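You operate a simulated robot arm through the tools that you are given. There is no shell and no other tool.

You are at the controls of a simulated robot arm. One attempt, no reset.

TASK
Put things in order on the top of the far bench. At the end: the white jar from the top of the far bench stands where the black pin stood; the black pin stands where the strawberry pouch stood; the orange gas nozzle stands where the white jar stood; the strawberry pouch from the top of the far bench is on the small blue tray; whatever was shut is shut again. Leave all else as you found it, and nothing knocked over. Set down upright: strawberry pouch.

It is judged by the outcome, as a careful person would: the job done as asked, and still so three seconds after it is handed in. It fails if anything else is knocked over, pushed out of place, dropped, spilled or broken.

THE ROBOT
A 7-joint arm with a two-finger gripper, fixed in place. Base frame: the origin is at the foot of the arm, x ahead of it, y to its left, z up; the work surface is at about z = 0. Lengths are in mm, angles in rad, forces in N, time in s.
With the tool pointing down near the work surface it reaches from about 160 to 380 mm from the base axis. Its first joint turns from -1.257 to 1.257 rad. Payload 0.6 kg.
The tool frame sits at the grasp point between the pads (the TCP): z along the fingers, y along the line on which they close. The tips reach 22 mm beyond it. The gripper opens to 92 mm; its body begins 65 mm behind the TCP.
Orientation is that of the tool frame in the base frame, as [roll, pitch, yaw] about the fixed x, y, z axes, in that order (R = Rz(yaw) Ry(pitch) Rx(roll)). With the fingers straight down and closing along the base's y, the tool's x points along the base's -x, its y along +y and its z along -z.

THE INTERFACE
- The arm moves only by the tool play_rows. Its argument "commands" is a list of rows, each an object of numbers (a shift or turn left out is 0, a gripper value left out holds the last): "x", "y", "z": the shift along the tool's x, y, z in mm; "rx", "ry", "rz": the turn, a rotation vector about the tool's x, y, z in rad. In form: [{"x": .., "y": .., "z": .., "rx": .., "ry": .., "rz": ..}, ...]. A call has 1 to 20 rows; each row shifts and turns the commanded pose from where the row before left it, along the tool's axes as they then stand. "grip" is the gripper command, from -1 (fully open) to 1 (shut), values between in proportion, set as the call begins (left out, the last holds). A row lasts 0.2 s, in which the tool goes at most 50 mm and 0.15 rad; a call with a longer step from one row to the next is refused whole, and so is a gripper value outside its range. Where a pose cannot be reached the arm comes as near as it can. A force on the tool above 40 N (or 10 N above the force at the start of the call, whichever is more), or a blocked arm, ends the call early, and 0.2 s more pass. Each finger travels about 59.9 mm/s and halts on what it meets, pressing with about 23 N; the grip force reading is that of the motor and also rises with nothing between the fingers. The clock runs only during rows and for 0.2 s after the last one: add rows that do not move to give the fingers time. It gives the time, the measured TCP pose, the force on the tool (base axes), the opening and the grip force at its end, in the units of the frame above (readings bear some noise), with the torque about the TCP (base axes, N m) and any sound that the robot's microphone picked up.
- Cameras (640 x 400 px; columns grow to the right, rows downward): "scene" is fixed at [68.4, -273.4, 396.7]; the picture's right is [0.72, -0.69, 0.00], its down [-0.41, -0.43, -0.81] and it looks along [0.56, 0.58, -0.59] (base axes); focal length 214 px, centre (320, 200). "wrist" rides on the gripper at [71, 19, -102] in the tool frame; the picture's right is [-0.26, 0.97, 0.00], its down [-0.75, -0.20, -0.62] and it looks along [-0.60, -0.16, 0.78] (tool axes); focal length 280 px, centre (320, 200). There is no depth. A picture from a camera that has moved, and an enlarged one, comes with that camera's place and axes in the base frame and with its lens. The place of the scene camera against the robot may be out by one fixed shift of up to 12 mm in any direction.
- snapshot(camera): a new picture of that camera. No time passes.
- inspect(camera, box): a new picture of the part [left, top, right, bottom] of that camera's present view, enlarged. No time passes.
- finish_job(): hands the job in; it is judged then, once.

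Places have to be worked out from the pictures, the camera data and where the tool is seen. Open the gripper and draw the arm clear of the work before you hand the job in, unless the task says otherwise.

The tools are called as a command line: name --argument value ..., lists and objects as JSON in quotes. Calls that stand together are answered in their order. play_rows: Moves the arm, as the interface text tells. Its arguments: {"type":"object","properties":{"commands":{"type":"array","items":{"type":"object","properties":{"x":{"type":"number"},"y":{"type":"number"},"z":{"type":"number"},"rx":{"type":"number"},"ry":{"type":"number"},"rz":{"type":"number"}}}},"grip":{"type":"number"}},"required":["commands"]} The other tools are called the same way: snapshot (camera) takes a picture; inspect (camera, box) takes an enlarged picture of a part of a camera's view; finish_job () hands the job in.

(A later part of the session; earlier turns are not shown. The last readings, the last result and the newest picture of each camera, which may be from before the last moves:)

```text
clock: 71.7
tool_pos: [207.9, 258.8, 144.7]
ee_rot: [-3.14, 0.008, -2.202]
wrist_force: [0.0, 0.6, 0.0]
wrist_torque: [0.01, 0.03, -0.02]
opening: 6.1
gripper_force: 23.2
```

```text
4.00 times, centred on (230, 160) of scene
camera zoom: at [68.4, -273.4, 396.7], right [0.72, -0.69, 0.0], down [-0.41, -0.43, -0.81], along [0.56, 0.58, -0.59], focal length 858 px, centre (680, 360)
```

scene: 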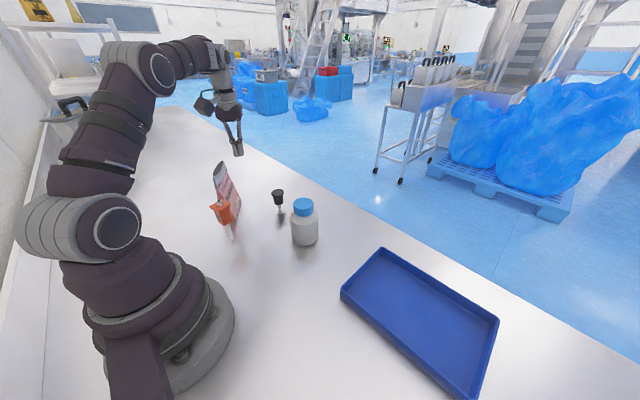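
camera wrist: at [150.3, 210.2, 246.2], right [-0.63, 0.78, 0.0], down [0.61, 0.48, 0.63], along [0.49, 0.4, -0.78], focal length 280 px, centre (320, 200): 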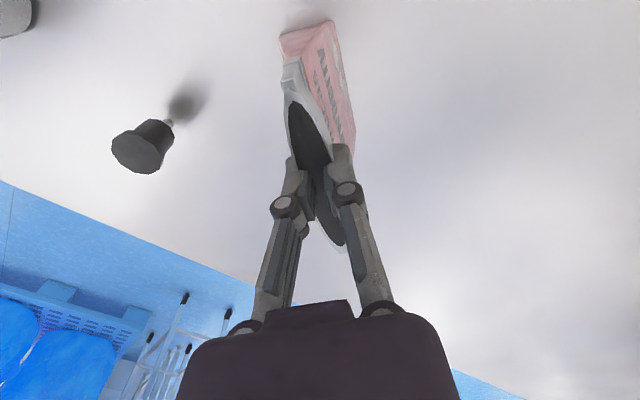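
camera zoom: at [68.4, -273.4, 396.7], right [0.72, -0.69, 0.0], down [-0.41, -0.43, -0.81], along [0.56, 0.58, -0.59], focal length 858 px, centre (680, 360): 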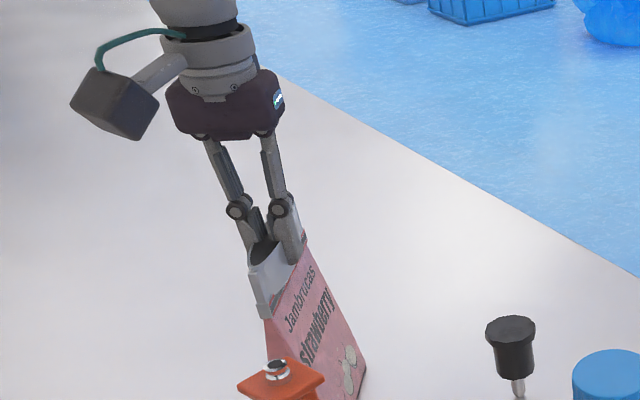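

The opening of 6.1 mm here means a flat, parallel section is being gripped (no wedge), with full force. I lift slowly to test.

play_rows --commands '[{}, {"z": -2}, {"z": -3}, {"z": -4}, {"z": -4}, {"z": -4}, {}, {}]' --grip 1

snapshot --camera "wrist"

inspect --camera "scene" --box '[180, 120, 270, 230]'

```text
clock: 73.5
tool_pos: [209.0, 257.9, 161.9]
ee_rot: [3.141, 0.007, -2.2]
wrist_force: [0.0, 0.5, -1.0]
wrist_torque: [-0.02, -0.02, -0.02]
opening: 5.8
gripper_force: 22.6
```

```text
taken
camera wrist: at [150.7, 210.5, 263.4], right [-0.63, 0.78, 0.0], down [0.61, 0.48, 0.63], along [0.49, 0.4, -0.78], focal length 280 px, centre (320, 200)
```

wrist: 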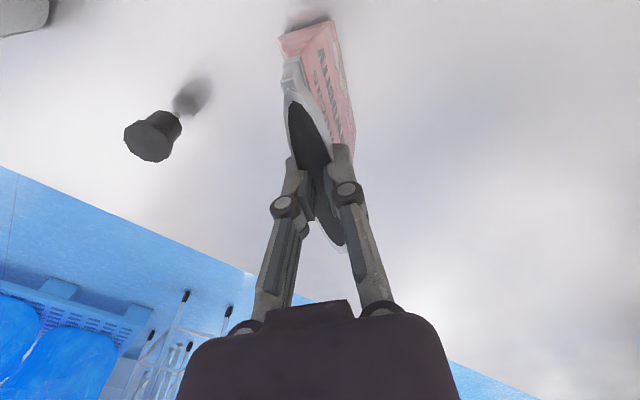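

```text
3.64 times, centred on (225, 175) of scene
camera zoom: at [68.4, -273.4, 396.7], right [0.72, -0.69, 0.0], down [-0.41, -0.43, -0.81], along [0.56, 0.58, -0.59], focal length 780 px, centre (666, 291)
```

zoom: 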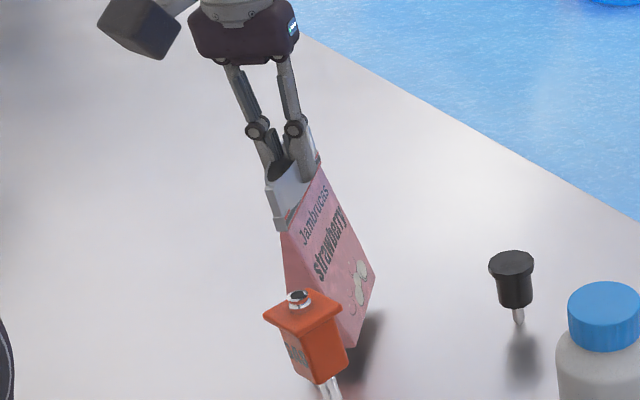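

The pouch is lifted 17 mm and hangs upright. I hold for a second to check for creep before moving on.

play_rows --commands '[{}, {}, {}, {}, {}, {}, {}, {}]'

snapshot --camera "wrist"

```text
clock: 75.3
tool_pos: [208.3, 258.1, 161.9]
ee_rot: [-3.141, 0.007, -2.202]
wrist_force: [-0.1, 1.6, -0.4]
wrist_torque: [0.02, -0.01, 0.0]
opening: 6.0
gripper_force: 22.8
```

```text
taken
camera wrist: at [150.7, 210.5, 263.3], right [-0.63, 0.78, 0.0], down [0.61, 0.48, 0.63], along [0.49, 0.4, -0.78], focal length 280 px, centre (320, 200)
```

wrist: 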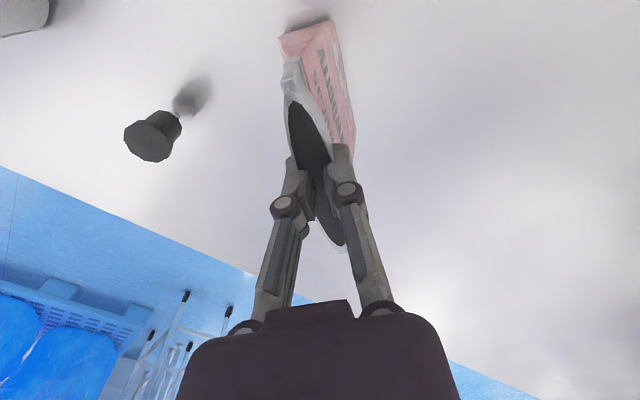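

No creep at all. I raise it in steady small steps and draw it in to R≈297 with its base above z≈125, clearing nozzle and jar.

play_rows --commands '[{"z": -6}, {"z": -10}, {"z": -10}, {"z": -10}, {"z": -10}, {"z": -10}, {"x": 4, "z": -10}, {"x": 7, "z": -10}, {"x": 8, "z": -10}, {"x": 8, "z": -10}, {"x": 6, "z": -10}, {"x": 3, "z": -6}, {}]'

snapshot --camera "wrist"

snapshot --camera "scene"

```text
clock: 78.1
tool_pos: [184.8, 226.9, 273.6]
ee_rot: [3.141, 0.006, -2.201]
wrist_force: [-0.3, 1.0, -0.5]
wrist_torque: [-0.02, -0.01, 0.03]
opening: 5.7
gripper_force: 22.7
```

```text
taken
camera wrist: at [127.5, 180.1, 375.4], right [-0.63, 0.78, 0.0], down [0.61, 0.48, 0.63], along [0.49, 0.4, -0.78], focal length 280 px, centre (320, 200)
```

wrist: 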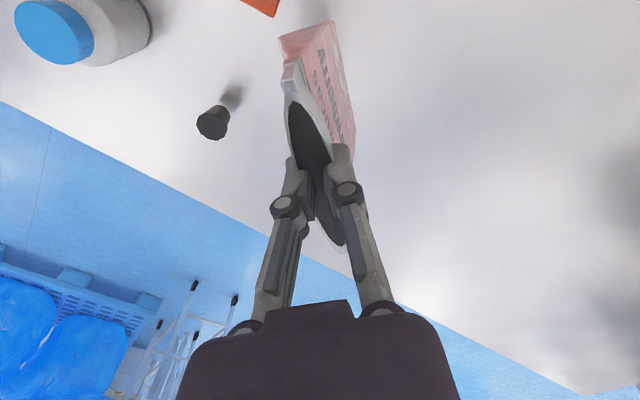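

```text
taken
```

scene: 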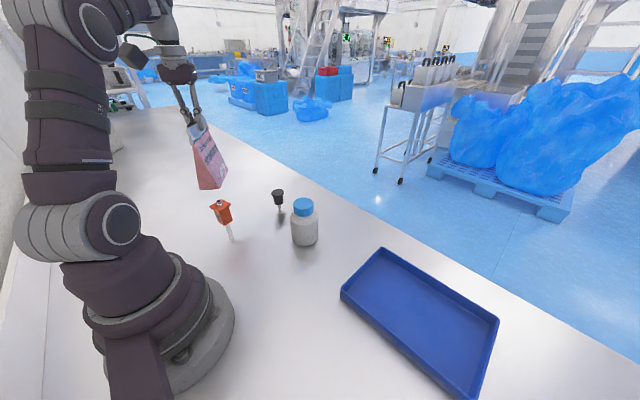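

Holding well, base at z≈129. I begin the swing toward the tray slowly (≈70 mm/s), and check the grip after the first third.

play_rows --commands '[{"x": 0.58, "y": -7.4, "rz": 0.0161}, {"x": 0.59, "y": -7.41, "rz": 0.0161}, {"x": 1.44, "y": -14.79, "rz": 0.0323}, {"x": 1.72, "y": -14.76, "rz": 0.0323}, {"x": 1.99, "y": -14.73, "rz": 0.0323}, {"x": 2.26, "y": -14.69, "rz": 0.0323}, {"x": 2.53, "y": -14.64, "rz": 0.0323}, {"x": 2.8, "y": -14.59, "rz": 0.0323}, {"x": 3.07, "y": -14.54, "rz": 0.0323}, {}]'

snapshot --camera "wrist"

```text
clock: 80.3
tool_pos: [259.5, 135.5, 274.0]
ee_rot: [3.14, 0.007, -2.459]
wrist_force: [1.1, -0.6, -0.2]
wrist_torque: [0.02, 0.06, 0.02]
opening: 6.0
gripper_force: 23.1
```

```text
taken
camera wrist: at [192.4, 103.4, 375.3], right [-0.41, 0.91, 0.0], down [0.71, 0.31, 0.63], along [0.57, 0.26, -0.78], focal length 280 px, centre (320, 200)
```

wrist: 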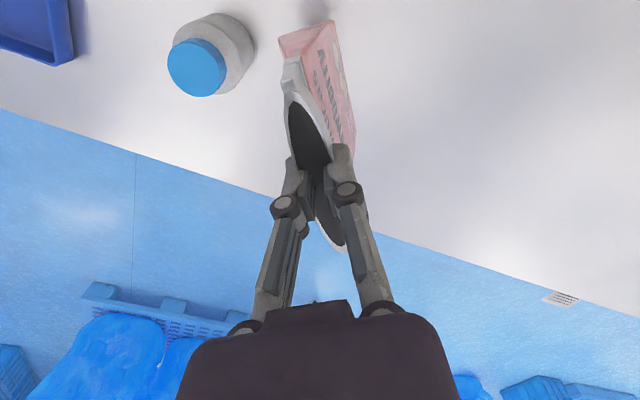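

Still firmly held, unchanged in the grip. I continue the swing over the jar (base 129 mm vs jar 107 mm).

play_rows --commands '[{"x": 1.67, "y": -7.24, "rz": 0.0161}, {"x": 1.67, "y": -7.24, "rz": 0.0161}, {"x": 3.61, "y": -14.42, "rz": 0.0323}, {"x": 3.87, "y": -14.35, "rz": 0.0323}, {"x": 4.14, "y": -14.27, "rz": 0.0323}, {"x": 4.4, "y": -14.19, "rz": 0.0323}, {"x": 4.66, "y": -14.11, "rz": 0.0323}, {"x": 4.92, "y": -14.02, "rz": 0.0323}, {"x": 5.18, "y": -13.93, "rz": 0.0323}, {"x": 5.44, "y": -13.83, "rz": 0.0323}, {"x": 5.69, "y": -13.73, "rz": 0.0323}, {}]'

snapshot --camera "wrist"

snapshot --camera "scene"

```text
clock: 82.9
tool_pos: [294.5, -8.1, 275.0]
ee_rot: [3.135, 0.005, -2.783]
wrist_force: [-0.2, 0.4, -1.3]
wrist_torque: [-0.01, 0.01, -0.01]
opening: 6.0
gripper_force: 23.1
```

```text
taken
camera wrist: at [220.5, -16.3, 376.0], right [-0.09, 1.0, 0.01], down [0.77, 0.07, 0.63], along [0.63, 0.06, -0.78], focal length 280 px, centre (320, 200)
```

wrist: 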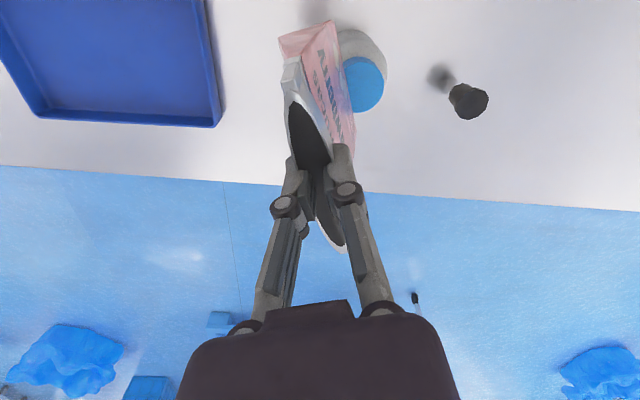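

```text
taken
```

scene: 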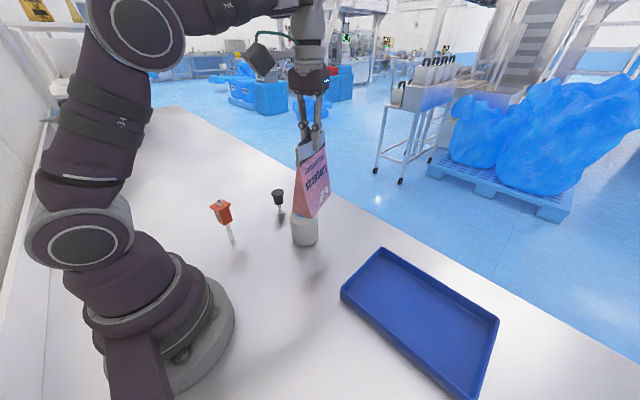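

Passed over the jar safely; grip still 6.0 mm. I continue the last part of the swing.

play_rows --commands '[{"x": 2.97, "y": -6.81, "rz": 0.0161}, {"x": 2.98, "y": -6.81, "rz": 0.0162}, {"x": 6.2, "y": -13.51, "rz": 0.0323}, {"x": 6.45, "y": -13.39, "rz": 0.0323}, {"x": 6.69, "y": -13.27, "rz": 0.0323}, {"x": 6.94, "y": -13.14, "rz": 0.0323}, {"x": 7.18, "y": -13.01, "rz": 0.0323}, {"x": 7.42, "y": -12.87, "rz": 0.0323}, {"x": 7.65, "y": -12.73, "rz": 0.0323}, {"x": 7.89, "y": -12.59, "rz": 0.0323}, {"x": 4.06, "y": -6.22, "rz": 0.0161}, {"x": 4.06, "y": -6.22, "rz": 0.0162}, {}]'

snapshot --camera "wrist"

snapshot --camera "scene"

```text
clock: 85.7
tool_pos: [252.2, -150.8, 272.2]
ee_rot: [3.133, 0.004, -3.105]
wrist_force: [0.8, 0.0, -0.7]
wrist_torque: [0.04, 0.0, 0.03]
opening: 6.1
gripper_force: 22.7
```

```text
taken
camera wrist: at [180.5, -134.6, 374.8], right [0.23, 0.97, 0.01], down [0.76, -0.18, 0.63], along [0.61, -0.14, -0.78], focal length 280 px, centre (320, 200)
```

wrist: 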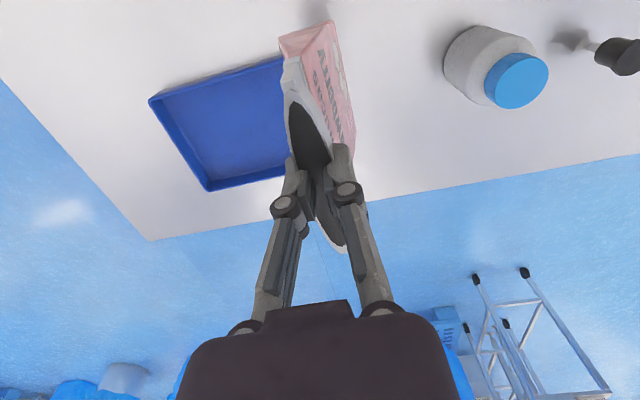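

```text
taken
```

scene: 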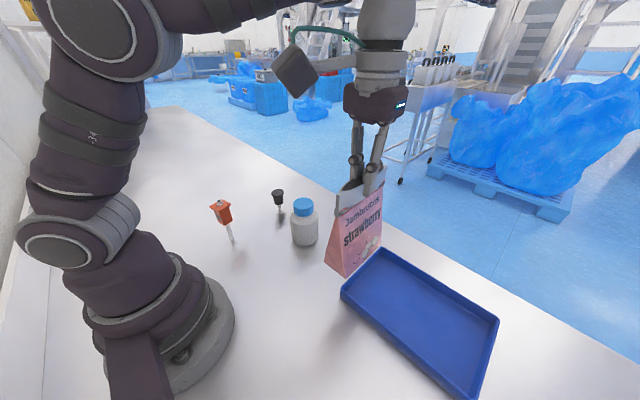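

Now beside the tray, pouch still upright in the grip. I move it outward over the tray's near-left area while lowering, target (304, −180).

play_rows --commands '[{"x": -3, "y": -2, "z": 5}, {"x": -6.3, "y": -3.9, "z": 10}, {"x": -6.3, "y": -3.9, "z": 10}, {"x": -6.3, "y": -3.9, "z": 10}, {"x": -6.3, "y": -3.9, "z": 10}, {"x": -6.3, "y": -3.9, "z": 10}, {"x": -6.3, "y": -3.9, "z": 10}, {"x": -6.3, "y": -3.9, "z": 10}, {"x": -3.6, "y": -1.8, "z": 5}, {}]'

snapshot --camera "wrist"

inspect --camera "scene" --box '[310, 110, 510, 400]'

```text
clock: 87.9
tool_pos: [305.3, -177.3, 193.7]
ee_rot: [3.133, 0.002, -3.104]
wrist_force: [0.4, -0.1, 0.0]
wrist_torque: [0.0, -0.02, -0.01]
opening: 6.2
gripper_force: 23.0
```

```text
taken
camera wrist: at [232.8, -161.6, 295.1], right [0.23, 0.97, 0.01], down [0.76, -0.18, 0.63], along [0.61, -0.14, -0.78], focal length 280 px, centre (320, 200)
```

wrist: 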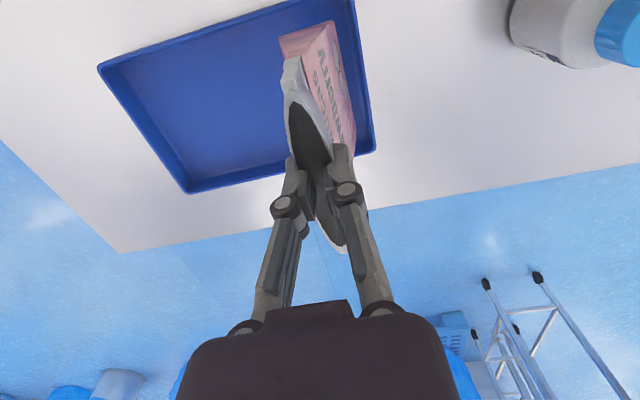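

```text
1.38 times, centred on (410, 255) of scene
camera zoom: at [68.5, -273.4, 396.7], right [0.72, -0.69, 0.0], down [-0.41, -0.43, -0.81], along [0.56, 0.58, -0.59], focal length 296 px, centre (196, 124)
```

zoom: 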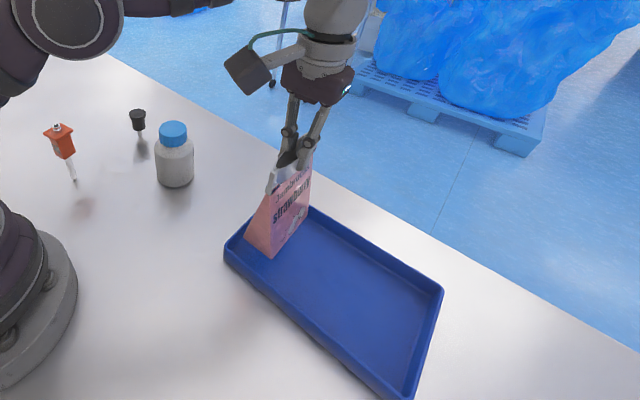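

The pouch is over the tray, ~9 mm from the left wall; I shift 5 mm further in and lower until just above the tray floor.

play_rows --commands '[{"y": -2.5, "z": 5}, {"y": -2.5, "z": 8}, {"z": 8}, {"z": 8}, {"z": 6}, {"z": 4}, {}]'

snapshot --camera "wrist"

inspect --camera "scene" --box '[320, 130, 480, 330]'

```text
clock: 89.5
tool_pos: [305.3, -182.8, 153.9]
ee_rot: [3.133, 0.002, -3.103]
wrist_force: [-0.7, -0.4, 0.2]
wrist_torque: [0.04, -0.01, 0.0]
opening: 5.9
gripper_force: 23.4
```

```text
taken
camera wrist: at [233.5, -166.6, 255.4], right [0.23, 0.97, 0.01], down [0.76, -0.18, 0.63], along [0.61, -0.14, -0.78], focal length 280 px, centre (320, 200)
```

wrist: 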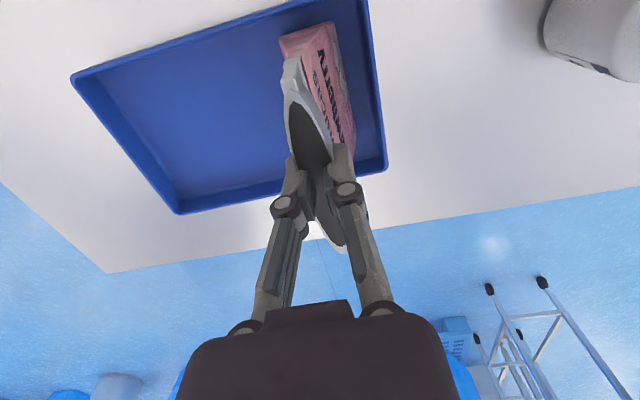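

```text
2.00 times, centred on (400, 230) of scene
camera zoom: at [68.5, -273.4, 396.7], right [0.72, -0.69, 0.0], down [-0.41, -0.43, -0.81], along [0.56, 0.58, -0.59], focal length 429 px, centre (160, 140)
```

zoom: 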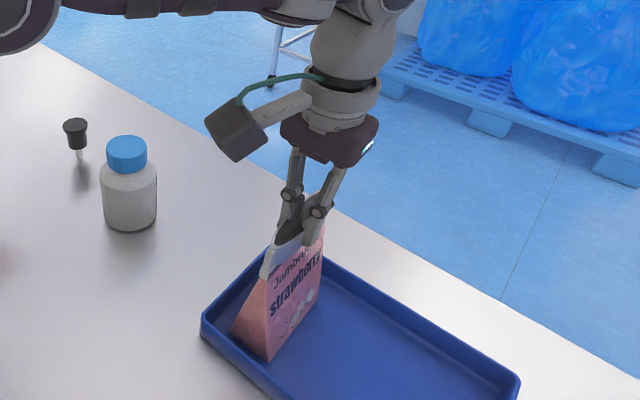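

The pouch is inside the tray with margin on both walls. I lower in 1 mm steps feeling for contact with the tray floor.

play_rows --commands '[{"z": 1}, {"z": 1}, {"z": 1}, {}]'

play_rows --commands '[{"z": 1}, {"z": 1}, {}]'

play_rows --commands '[{"z": 1}, {}]'

```text
clock: 90.5
tool_pos: [306.1, -182.1, 150.8]
ee_rot: [3.134, 0.004, -3.106]
wrist_force: [-0.5, 0.5, -1.0]
wrist_torque: [0.01, -0.01, 0.0]
opening: 5.9
gripper_force: 22.1
```

```text
clock: 91.3
tool_pos: [305.8, -181.9, 148.1]
ee_rot: [3.136, 0.004, -3.104]
wrist_force: [-0.8, 0.7, 3.4]
wrist_torque: [-0.06, -0.1, -0.01]
opening: 6.1
gripper_force: 23.1
```

```text
clock: 91.9
tool_pos: [305.9, -181.5, 147.4]
ee_rot: [3.136, 0.007, -3.103]
wrist_force: [-1.8, 2.3, 16.5]
wrist_torque: [0.02, -0.1, 0.02]
opening: 5.9
gripper_force: 23.0
```

Contact with the tray floor (16 N). I relieve the pressure slightly and then release, opening a little first.

play_rows --commands '[{"z": -0.9}, {}]'

play_rows --commands '[{}, {}, {}]' --grip 0.7

snapshot --camera "wrist"

inspect --camera "scene" --box '[320, 130, 480, 330]'

```text
clock: 92.5
tool_pos: [305.1, -182.3, 148.4]
ee_rot: [3.138, 0.005, -3.103]
wrist_force: [3.2, 1.2, 9.0]
wrist_torque: [0.05, -0.57, 0.06]
opening: 6.0
gripper_force: 22.9
```

```text
clock: 93.3
tool_pos: [305.3, -182.7, 147.8]
ee_rot: [3.135, 0.004, -3.106]
wrist_force: [0.3, 0.1, 0.5]
wrist_torque: [-0.02, -0.02, -0.02]
opening: 13.7
gripper_force: 0.0
```

```text
taken
camera wrist: at [233.5, -166.6, 249.7], right [0.23, 0.97, 0.01], down [0.76, -0.18, 0.63], along [0.61, -0.14, -0.78], focal length 280 px, centre (320, 200)
```

wrist: 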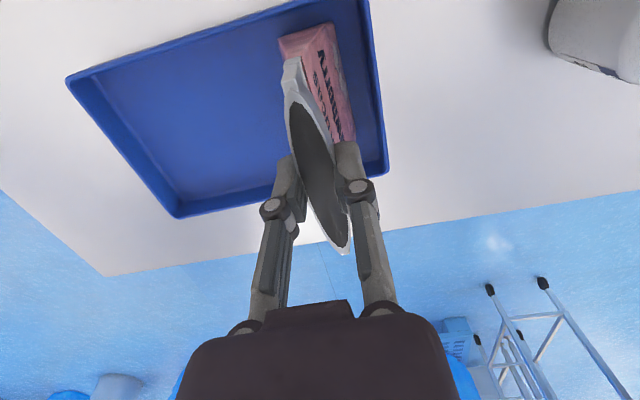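

```text
2.00 times, centred on (400, 230) of scene
camera zoom: at [68.4, -273.4, 396.7], right [0.72, -0.69, 0.0], down [-0.41, -0.43, -0.81], along [0.56, 0.58, -0.59], focal length 429 px, centre (160, 140)
```

zoom: 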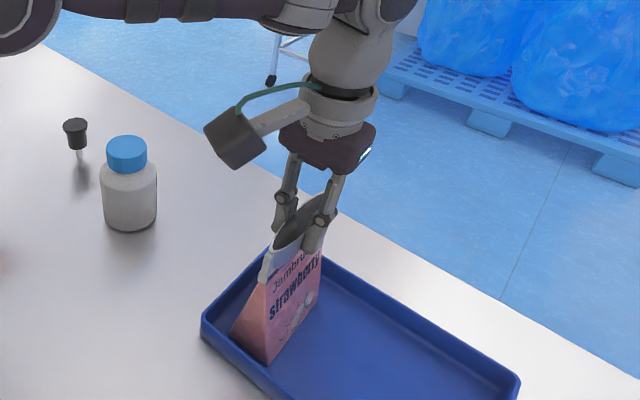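

The pouch stands on the tray by itself. I open fully and rise straight up.

play_rows --commands '[{}, {}, {}, {}]' --grip -0.3

play_rows --commands '[{"z": -6}, {"z": -8}, {"z": -10}, {"z": -10}, {"z": -12}, {"z": -12}, {"x": 10, "z": -12}, {"x": 20, "z": -10}, {"x": 20, "z": -10}, {}]'

snapshot --camera "wrist"

snapshot --camera "scene"

```text
clock: 94.3
tool_pos: [305.7, -182.3, 148.1]
ee_rot: [3.135, 0.005, -3.104]
wrist_force: [-1.2, 0.2, -0.1]
wrist_torque: [0.02, 0.02, 0.01]
opening: 60.1
gripper_force: 0.1
```

```text
clock: 96.5
tool_pos: [256.1, -185.3, 238.2]
ee_rot: [3.136, 0.006, -3.105]
wrist_force: [-0.8, -0.2, -0.4]
wrist_torque: [0.01, 0.02, 0.0]
opening: 59.8
gripper_force: 0.0
```

```text
taken
camera wrist: at [184.4, -168.9, 340.7], right [0.23, 0.97, 0.01], down [0.76, -0.18, 0.63], along [0.61, -0.14, -0.78], focal length 280 px, centre (320, 200)
```

wrist: 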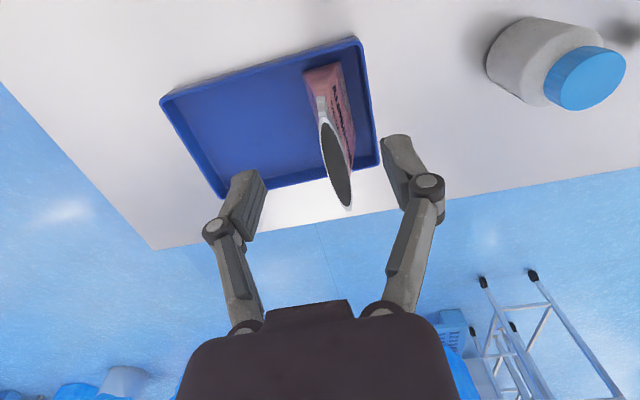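

```text
taken
```

scene: 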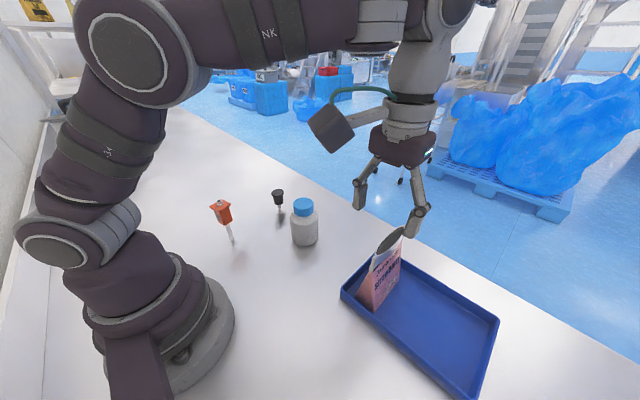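

The pouch stands upright in the tray, tray unmoved. Next the pin: I swing back to a viewpoint in front of it.

play_rows --commands '[{"x": 20.5, "y": 16}, {"x": -20.4, "y": 29.63, "rz": -0.05}, {"x": -18.15, "y": 31.06, "rz": -0.05}, {"x": -15.8, "y": 32.31, "rz": -0.05}, {"x": -13.37, "y": 33.4, "rz": -0.05}, {"x": -10.86, "y": 34.3, "rz": -0.05}, {"x": -8.29, "y": 35, "rz": -0.05}, {"x": -5.67, "y": 35.52, "rz": -0.05}, {"x": -3.03, "y": 35.84, "rz": -0.05}, {"x": -0.37, "y": 35.97, "rz": -0.05}, {}]'

snapshot --camera "wrist"

inspect --camera "scene" --box '[310, 200, 510, 400]'

```text
clock: 98.9
tool_pos: [254.0, 137.9, 240.7]
ee_rot: [3.139, 0.007, -2.654]
wrist_force: [-0.3, -0.4, 0.1]
wrist_torque: [-0.03, 0.01, 0.0]
opening: 59.7
gripper_force: 0.1
```

```text
taken
camera wrist: at [182.8, 120.2, 342.3], right [-0.22, 0.98, 0.01], down [0.76, 0.17, 0.63], along [0.61, 0.14, -0.78], focal length 280 px, centre (320, 200)
```

wrist: 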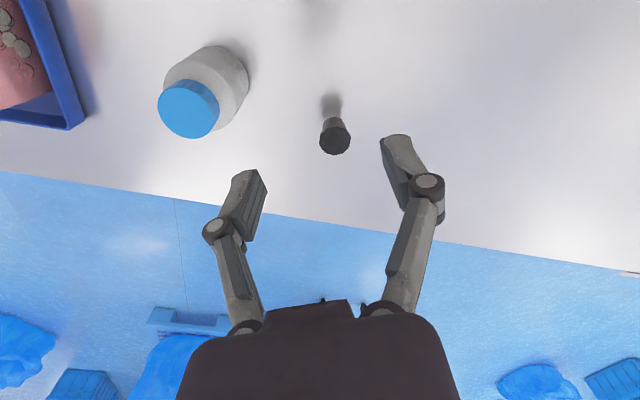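

```text
2.00 times, centred on (410, 300) of scene
camera zoom: at [68.4, -273.4, 396.7], right [0.72, -0.69, 0.0], down [-0.41, -0.43, -0.81], along [0.56, 0.58, -0.59], focal length 429 px, centre (140, 0)
```

zoom: 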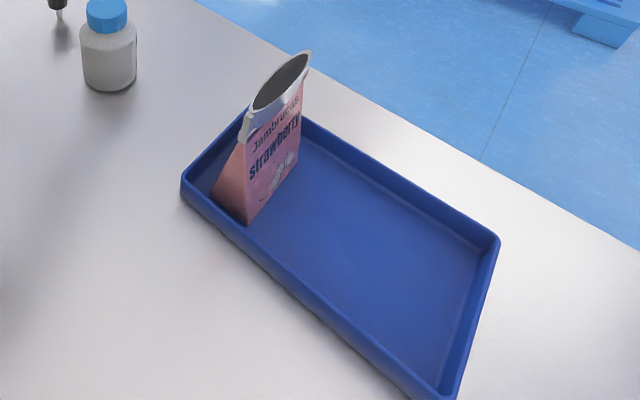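

The pouch stands neatly inside the tray. I zoom in on the pin to measure it.

inspect --camera "wrist" --box '[280, 70, 390, 180]'

inspect --camera "scene" --box '[250, 170, 310, 230]'

```text
3.64 times, centred on (335, 125) of wrist
camera zoom: at [182.8, 120.2, 342.3], right [-0.22, 0.98, 0.01], down [0.76, 0.17, 0.63], along [0.61, 0.14, -0.78], focal length 1020 px, centre (266, 473)
```

zoom: 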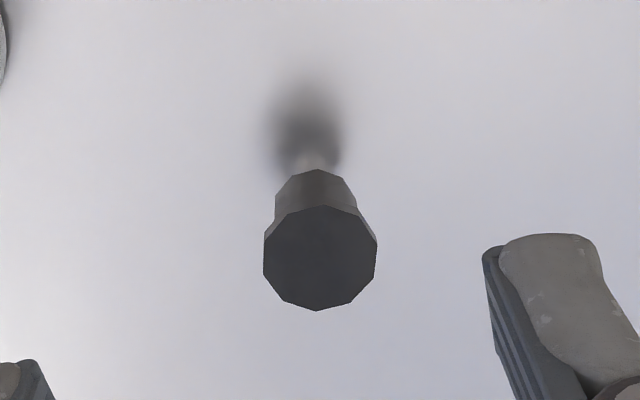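

```text
6.67 times, centred on (280, 200) of scene
camera zoom: at [68.4, -273.4, 396.7], right [0.72, -0.69, 0.0], down [-0.41, -0.43, -0.81], along [0.56, 0.58, -0.59], focal length 1430 px, centre (587, 200)
```

zoom: 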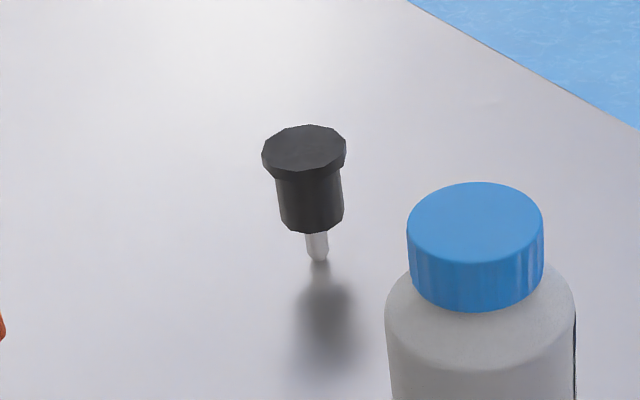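

Pin: rim ø36 at z≈48–60, body ø29, stem ø11; position ≈(317.6, 169). I move above it with the gripper open ~60 mm.

play_rows --commands '[{"x": -14.16, "y": -0.46, "z": 24}, {"x": -14.16, "y": -0.46, "z": 24}, {"x": -14.16, "y": -0.46, "z": 24}, {"x": -14.16, "y": -0.46, "z": 24}, {"x": -14.16, "y": -0.46, "z": 22}, {}, {}]'

inspect --camera "wrist" --box '[220, 30, 420, 190]'

inspect --camera "scene" --box '[240, 130, 340, 230]'

```text
clock: 100.5
tool_pos: [318.9, 170.1, 121.7]
ee_rot: [3.138, 0.008, -2.655]
wrist_force: [0.0, -0.6, -0.4]
wrist_torque: [0.02, -0.01, -0.03]
opening: 59.9
gripper_force: 0.1
```

```text
2.50 times, centred on (320, 110) of wrist
camera zoom: at [246.8, 152.5, 223.5], right [-0.22, 0.98, 0.01], down [0.76, 0.17, 0.63], along [0.61, 0.14, -0.78], focal length 701 px, centre (320, 425)
```

zoom: 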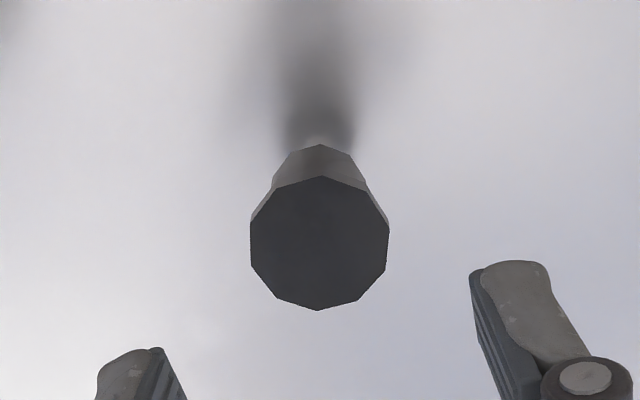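

```text
4.00 times, centred on (290, 180) of scene
camera zoom: at [68.5, -273.4, 396.7], right [0.72, -0.69, 0.0], down [-0.41, -0.43, -0.81], along [0.56, 0.58, -0.59], focal length 858 px, centre (440, 280)
```

zoom: 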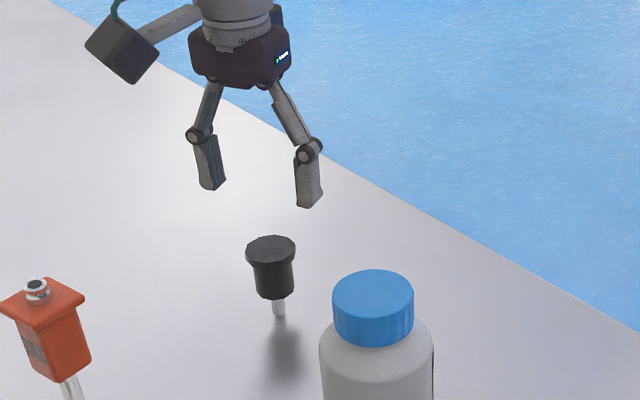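

The pin is exactly beneath the tool axis (within 1 mm). I descend so the pads straddle its rim (TCP z≈54).

play_rows --commands '[{"z": 15}, {"z": 15}, {"z": 15}, {"z": 12}, {"z": 8}, {"z": 2.5}, {}]'

play_rows --commands '[{}, {}, {}]' --grip 0.12

snapshot --camera "wrist"

inspect --camera "scene" --box '[240, 140, 320, 230]'

```text
clock: 102.1
tool_pos: [320.8, 170.0, 54.8]
ee_rot: [3.138, 0.007, -2.653]
wrist_force: [-0.5, -0.5, 0.3]
wrist_torque: [-0.05, 0.0, 0.03]
opening: 59.8
gripper_force: 0.1
```

```text
clock: 102.9
tool_pos: [319.9, 169.5, 53.7]
ee_rot: [3.139, 0.006, -2.654]
wrist_force: [-0.7, -0.4, 0.7]
wrist_torque: [-0.01, 0.03, 0.0]
opening: 40.5
gripper_force: 0.1
```

```text
taken
camera wrist: at [248.6, 152.5, 156.3], right [-0.22, 0.98, 0.01], down [0.76, 0.17, 0.63], along [0.61, 0.14, -0.78], focal length 280 px, centre (320, 200)
```

wrist: 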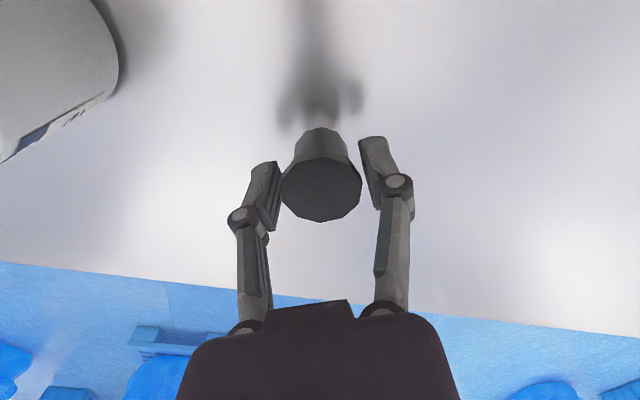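

```text
4.44 times, centred on (280, 185) of scene
camera zoom: at [68.4, -273.4, 396.7], right [0.72, -0.69, 0.0], down [-0.41, -0.43, -0.81], along [0.56, 0.58, -0.59], focal length 953 px, centre (498, 267)
```

zoom: 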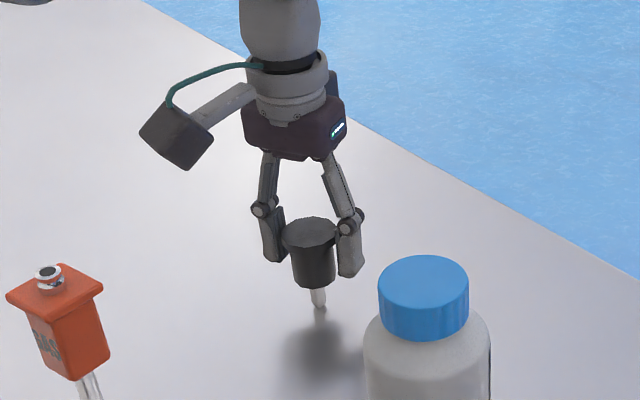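

Centred between the pads. I close gently onto the rim.

play_rows --commands '[{}, {}]' --grip 0.2

play_rows --commands '[{}, {}, {}]' --grip 0.5

snapshot --camera "wrist"

inspect --camera "scene" --box '[240, 140, 320, 230]'

```text
clock: 103.5
tool_pos: [320.7, 169.2, 55.9]
ee_rot: [3.138, 0.006, -2.655]
wrist_force: [0.7, -0.2, -0.8]
wrist_torque: [0.01, 0.02, -0.03]
opening: 36.9
gripper_force: 0.0
```

```text
clock: 104.3
tool_pos: [320.5, 169.2, 54.6]
ee_rot: [3.138, 0.006, -2.656]
wrist_force: [-0.5, -0.7, 3.5]
wrist_torque: [-0.04, 0.05, -0.02]
opening: 33.9
gripper_force: 23.0
```

```text
taken
camera wrist: at [248.6, 152.5, 156.3], right [-0.22, 0.98, 0.01], down [0.76, 0.17, 0.63], along [0.61, 0.14, -0.78], focal length 280 px, centre (320, 200)
```

wrist: 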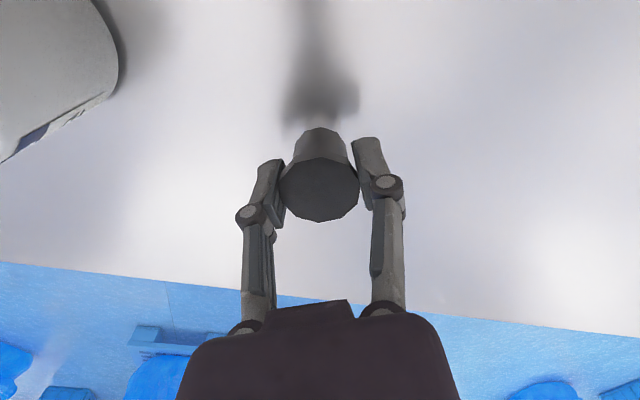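

```text
4.44 times, centred on (280, 185) of scene
camera zoom: at [68.4, -273.4, 396.7], right [0.72, -0.69, 0.0], down [-0.41, -0.43, -0.81], along [0.56, 0.58, -0.59], focal length 953 px, centre (498, 267)
```

zoom: 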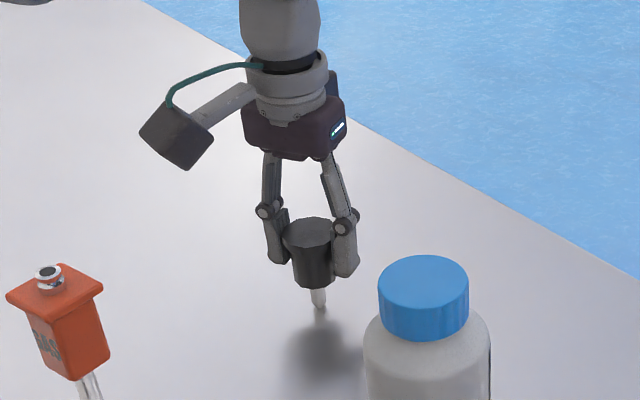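

The pin is held (33.9 mm, 23 N). I lift it 40 mm and check it stays plumb.

play_rows --commands '[{"z": -3}, {"z": -6}, {"z": -8}, {"z": -8}, {"z": -8}, {"z": -7}, {}]'

inspect --camera "scene" --box '[240, 130, 320, 220]'

snapshot --camera "wrist"

```text
clock: 105.9
tool_pos: [319.4, 168.0, 95.7]
ee_rot: [3.137, 0.006, -2.654]
wrist_force: [0.1, -0.5, -0.1]
wrist_torque: [0.01, -0.01, -0.02]
opening: 33.6
gripper_force: 23.4
```

```text
4.44 times, centred on (280, 175) of scene
camera zoom: at [68.5, -273.4, 396.7], right [0.72, -0.69, 0.0], down [-0.41, -0.43, -0.81], along [0.56, 0.58, -0.59], focal length 953 px, centre (498, 311)
```

zoom: 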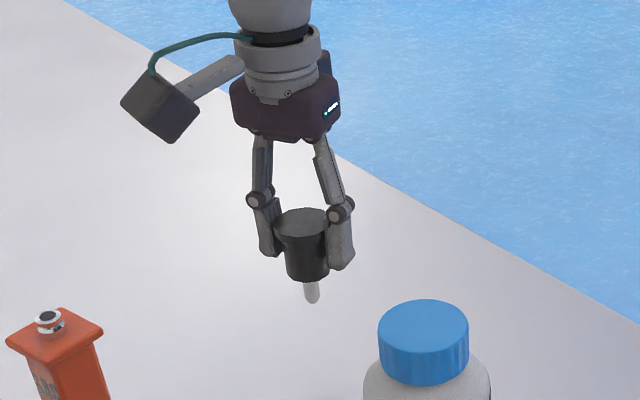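

```text
taken
camera wrist: at [248.1, 151.1, 197.4], right [-0.22, 0.98, 0.01], down [0.76, 0.17, 0.63], along [0.61, 0.14, -0.78], focal length 280 px, centre (320, 200)
```

wrist: 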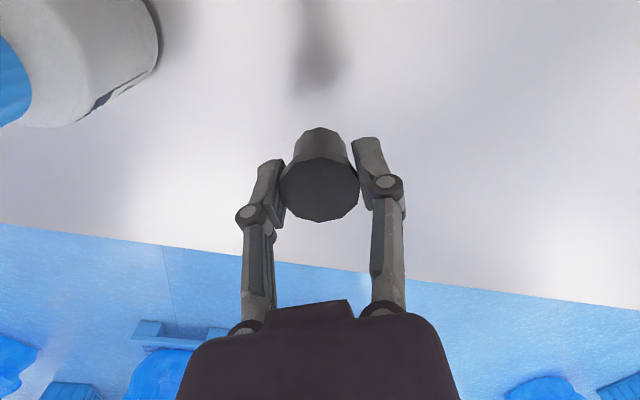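

The pin hangs plumb. I carry it at low height around to the pouch's former spot (178.5, 287.5); no obstacles on that arc.

play_rows --commands '[{"x": 0.87, "y": 6.8, "rz": -0.019}, {"x": 0.87, "y": 6.8, "rz": -0.0189}, {"x": 1.73, "y": 13.6, "rz": -0.0379}, {"x": 1.73, "y": 13.55, "rz": -0.0379}, {"x": 1.73, "y": 13.5, "rz": -0.0379}, {"x": 1.73, "y": 13.44, "rz": -0.0379}, {"x": 1.73, "y": 13.39, "rz": -0.0379}, {"x": 1.73, "y": 13.33, "rz": -0.0379}, {"x": 1.73, "y": 13.28, "rz": -0.0379}, {"x": 1.73, "y": 13.23, "rz": -0.0379}, {"x": 1.73, "y": 13.17, "rz": -0.0379}, {"x": 1.73, "y": 13.12, "rz": -0.0379}, {"x": 1.73, "y": 13.07, "rz": -0.0379}, {"x": 1.73, "y": 13.01, "rz": -0.0379}, {"x": 1.73, "y": 12.96, "rz": -0.0379}, {}, {}]'

snapshot --camera "wrist"

inspect --camera "scene" --box '[150, 90, 270, 210]'

```text
clock: 109.5
tool_pos: [178.9, 290.2, 97.1]
ee_rot: [-3.141, 0.006, -2.125]
wrist_force: [-0.4, 0.4, -1.2]
wrist_torque: [0.04, 0.01, 0.01]
opening: 33.8
gripper_force: 23.2
```

```text
taken
camera wrist: at [124.7, 239.7, 196.9], right [-0.68, 0.73, 0.0], down [0.57, 0.53, 0.63], along [0.46, 0.43, -0.78], focal length 280 px, centre (320, 200)
```

wrist: 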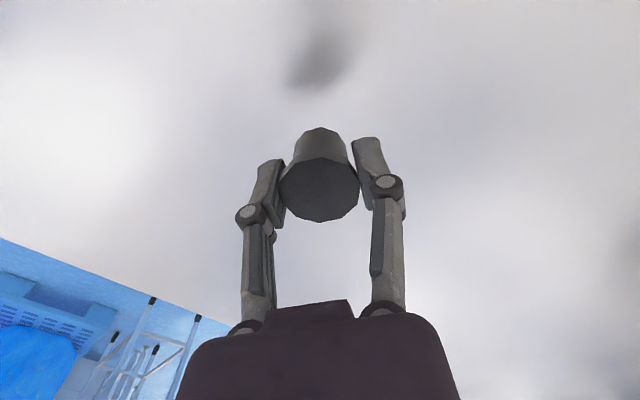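

```text
3.33 times, centred on (210, 150) of scene
camera zoom: at [68.4, -273.4, 396.7], right [0.72, -0.69, 0.0], down [-0.41, -0.43, -0.81], along [0.56, 0.58, -0.59], focal length 715 px, centre (687, 367)
```

zoom: 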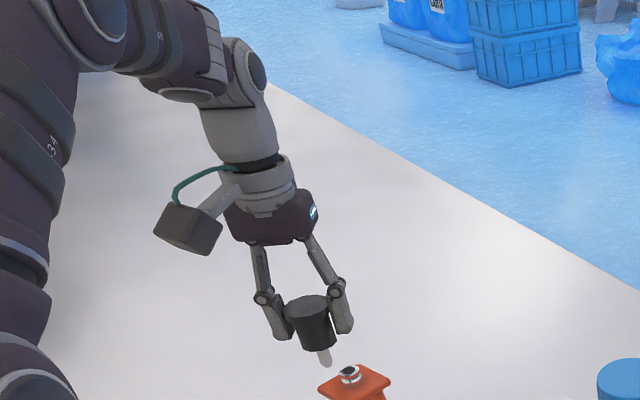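

Nearly at the spot; I correct 1.5 mm sideways and lower to just above the bench.

play_rows --commands '[{"y": -1.5, "z": 4}, {"z": 8}, {"z": 8}, {"z": 8}, {"z": 6}, {"z": 4}, {}]'

play_rows --commands '[{"z": 1}, {"z": 1}, {}]'

inspect --camera "scene" --box '[170, 130, 250, 220]'

```text
clock: 111.1
tool_pos: [181.3, 291.2, 56.8]
ee_rot: [3.141, 0.009, -2.123]
wrist_force: [-0.4, -0.2, -0.9]
wrist_torque: [0.02, 0.04, 0.02]
opening: 33.9
gripper_force: 22.7
```

```text
clock: 111.9
tool_pos: [180.9, 289.0, 55.6]
ee_rot: [-3.14, 0.007, -2.124]
wrist_force: [-0.7, -0.5, -0.3]
wrist_torque: [-0.04, 0.04, 0.0]
opening: 33.7
gripper_force: 22.5
```

```text
4.44 times, centred on (210, 175) of scene
camera zoom: at [68.4, -273.4, 396.7], right [0.72, -0.69, 0.0], down [-0.41, -0.43, -0.81], along [0.56, 0.58, -0.59], focal length 953 px, centre (809, 311)
```

zoom: 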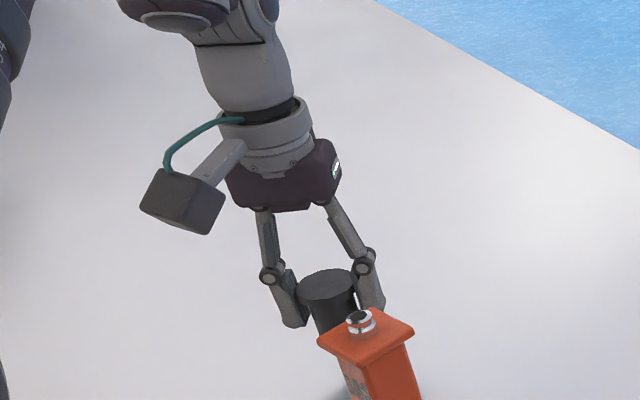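

No contact yet; I continue in small steps.

play_rows --commands '[{"z": 0.7}, {}]'

play_rows --commands '[{"z": 0.6}, {}]'

play_rows --commands '[{"z": 0.5}, {}]'

snapshot --camera "wrist"

```text
clock: 112.5
tool_pos: [179.8, 288.6, 56.0]
ee_rot: [-3.141, 0.006, -2.123]
wrist_force: [-0.3, 0.3, -1.1]
wrist_torque: [0.01, -0.01, 0.02]
opening: 33.9
gripper_force: 23.0
```

```text
clock: 113.1
tool_pos: [179.1, 289.9, 53.5]
ee_rot: [-3.14, 0.008, -2.124]
wrist_force: [-0.5, -2.7, 18.5]
wrist_torque: [-0.17, 0.13, -0.01]
opening: 34.1
gripper_force: 22.7
```

```text
clock: 113.7
tool_pos: [180.3, 290.6, 54.9]
ee_rot: [3.14, 0.011, -2.123]
wrist_force: [1.8, 3.0, 18.9]
wrist_torque: [0.14, -0.09, -0.01]
opening: 34.1
gripper_force: 22.9
```

```text
taken
camera wrist: at [126.5, 238.7, 155.2], right [-0.68, 0.73, 0.0], down [0.57, 0.53, 0.63], along [0.46, 0.43, -0.77], focal length 280 px, centre (320, 200)
```

wrist: 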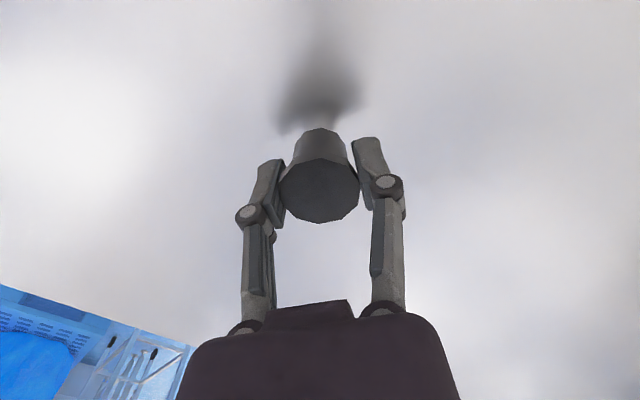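

Contact at ~18 N. I relieve the pressure, then release in small openings.

play_rows --commands '[{"z": -0.8}, {}]'

play_rows --commands '[{"z": -0.2}, {}]'

```text
clock: 114.3
tool_pos: [181.1, 289.3, 53.0]
ee_rot: [-3.14, 0.007, -2.123]
wrist_force: [2.5, 1.2, 6.8]
wrist_torque: [0.09, -0.08, 0.0]
opening: 33.7
gripper_force: 23.0
```

```text
clock: 114.9
tool_pos: [180.7, 289.7, 53.0]
ee_rot: [-3.14, 0.008, -2.123]
wrist_force: [-0.7, 0.1, -0.7]
wrist_torque: [0.03, -0.02, -0.01]
opening: 33.8
gripper_force: 22.7
```

Force is now zero with the stem resting at the surface. I open slightly and check the pin.

play_rows --commands '[{}, {}]' --grip 0.2

snapshot --camera "wrist"

inspect --camera "scene" --box '[170, 130, 250, 220]'

```text
clock: 115.5
tool_pos: [180.3, 290.4, 53.8]
ee_rot: [-3.141, 0.008, -2.124]
wrist_force: [0.4, -0.2, 0.2]
wrist_torque: [-0.03, 0.02, 0.01]
opening: 36.8
gripper_force: 0.2
```

```text
taken
camera wrist: at [126.7, 238.7, 155.8], right [-0.68, 0.73, 0.0], down [0.57, 0.53, 0.63], along [0.46, 0.43, -0.78], focal length 280 px, centre (320, 200)
```

wrist: 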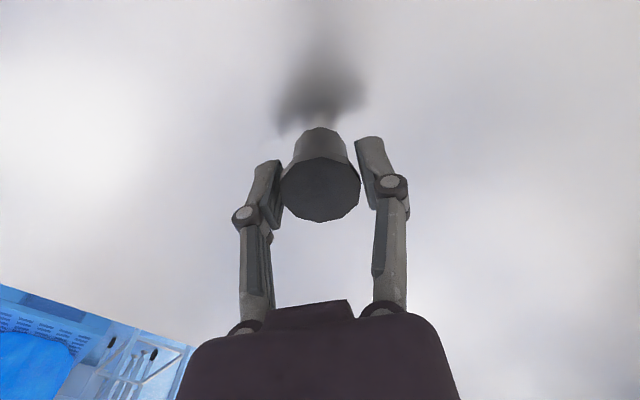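

```text
4.44 times, centred on (210, 175) of scene
camera zoom: at [68.4, -273.4, 396.7], right [0.72, -0.69, 0.0], down [-0.41, -0.43, -0.81], along [0.56, 0.58, -0.59], focal length 953 px, centre (809, 311)
```

zoom: 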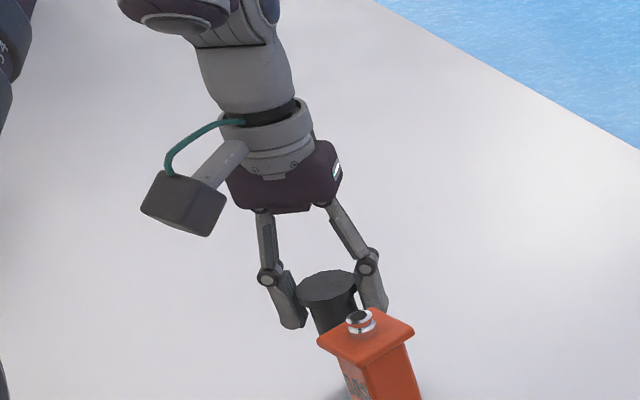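

The pin stands free. I open wider and rise vertically.

play_rows --commands '[{}, {}, {}]' --grip -0.2

play_rows --commands '[{"z": -4}, {"z": -6}, {"z": -10}, {"z": -15}, {"z": -20}, {"z": -20}, {"z": -20}, {"x": 20, "z": -20}, {"x": 25, "z": -15}, {"x": 25, "z": -10}, {}]'

snapshot --camera "wrist"

snapshot --camera "scene"

```text
clock: 116.3
tool_pos: [179.2, 289.9, 54.4]
ee_rot: [3.14, 0.007, -2.123]
wrist_force: [0.3, 1.0, 0.1]
wrist_torque: [0.01, 0.0, 0.0]
opening: 55.1
gripper_force: 0.0
```

```text
clock: 118.7
tool_pos: [141.4, 228.5, 193.6]
ee_rot: [-3.141, 0.008, -2.125]
wrist_force: [-0.1, -0.1, 0.3]
wrist_torque: [-0.01, 0.0, 0.01]
opening: 55.0
gripper_force: 0.0
```

```text
taken
camera wrist: at [88.0, 178.4, 295.0], right [-0.68, 0.73, 0.0], down [0.57, 0.53, 0.63], along [0.46, 0.43, -0.78], focal length 280 px, centre (320, 200)
```

wrist: 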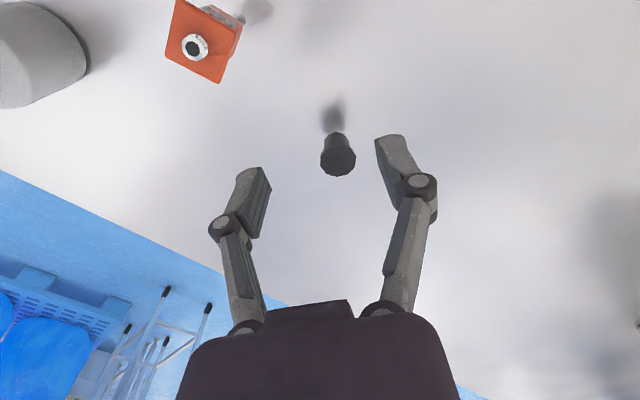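

```text
taken
```

scene: 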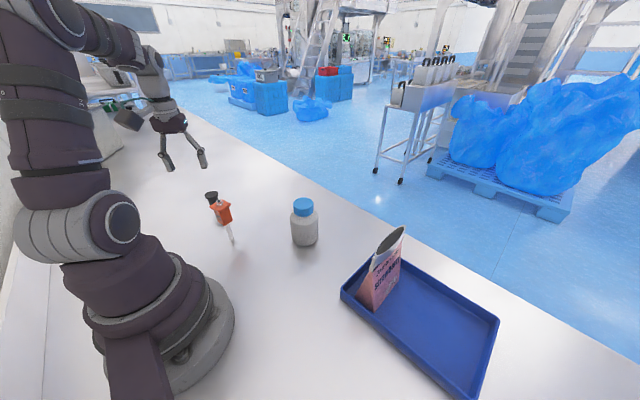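

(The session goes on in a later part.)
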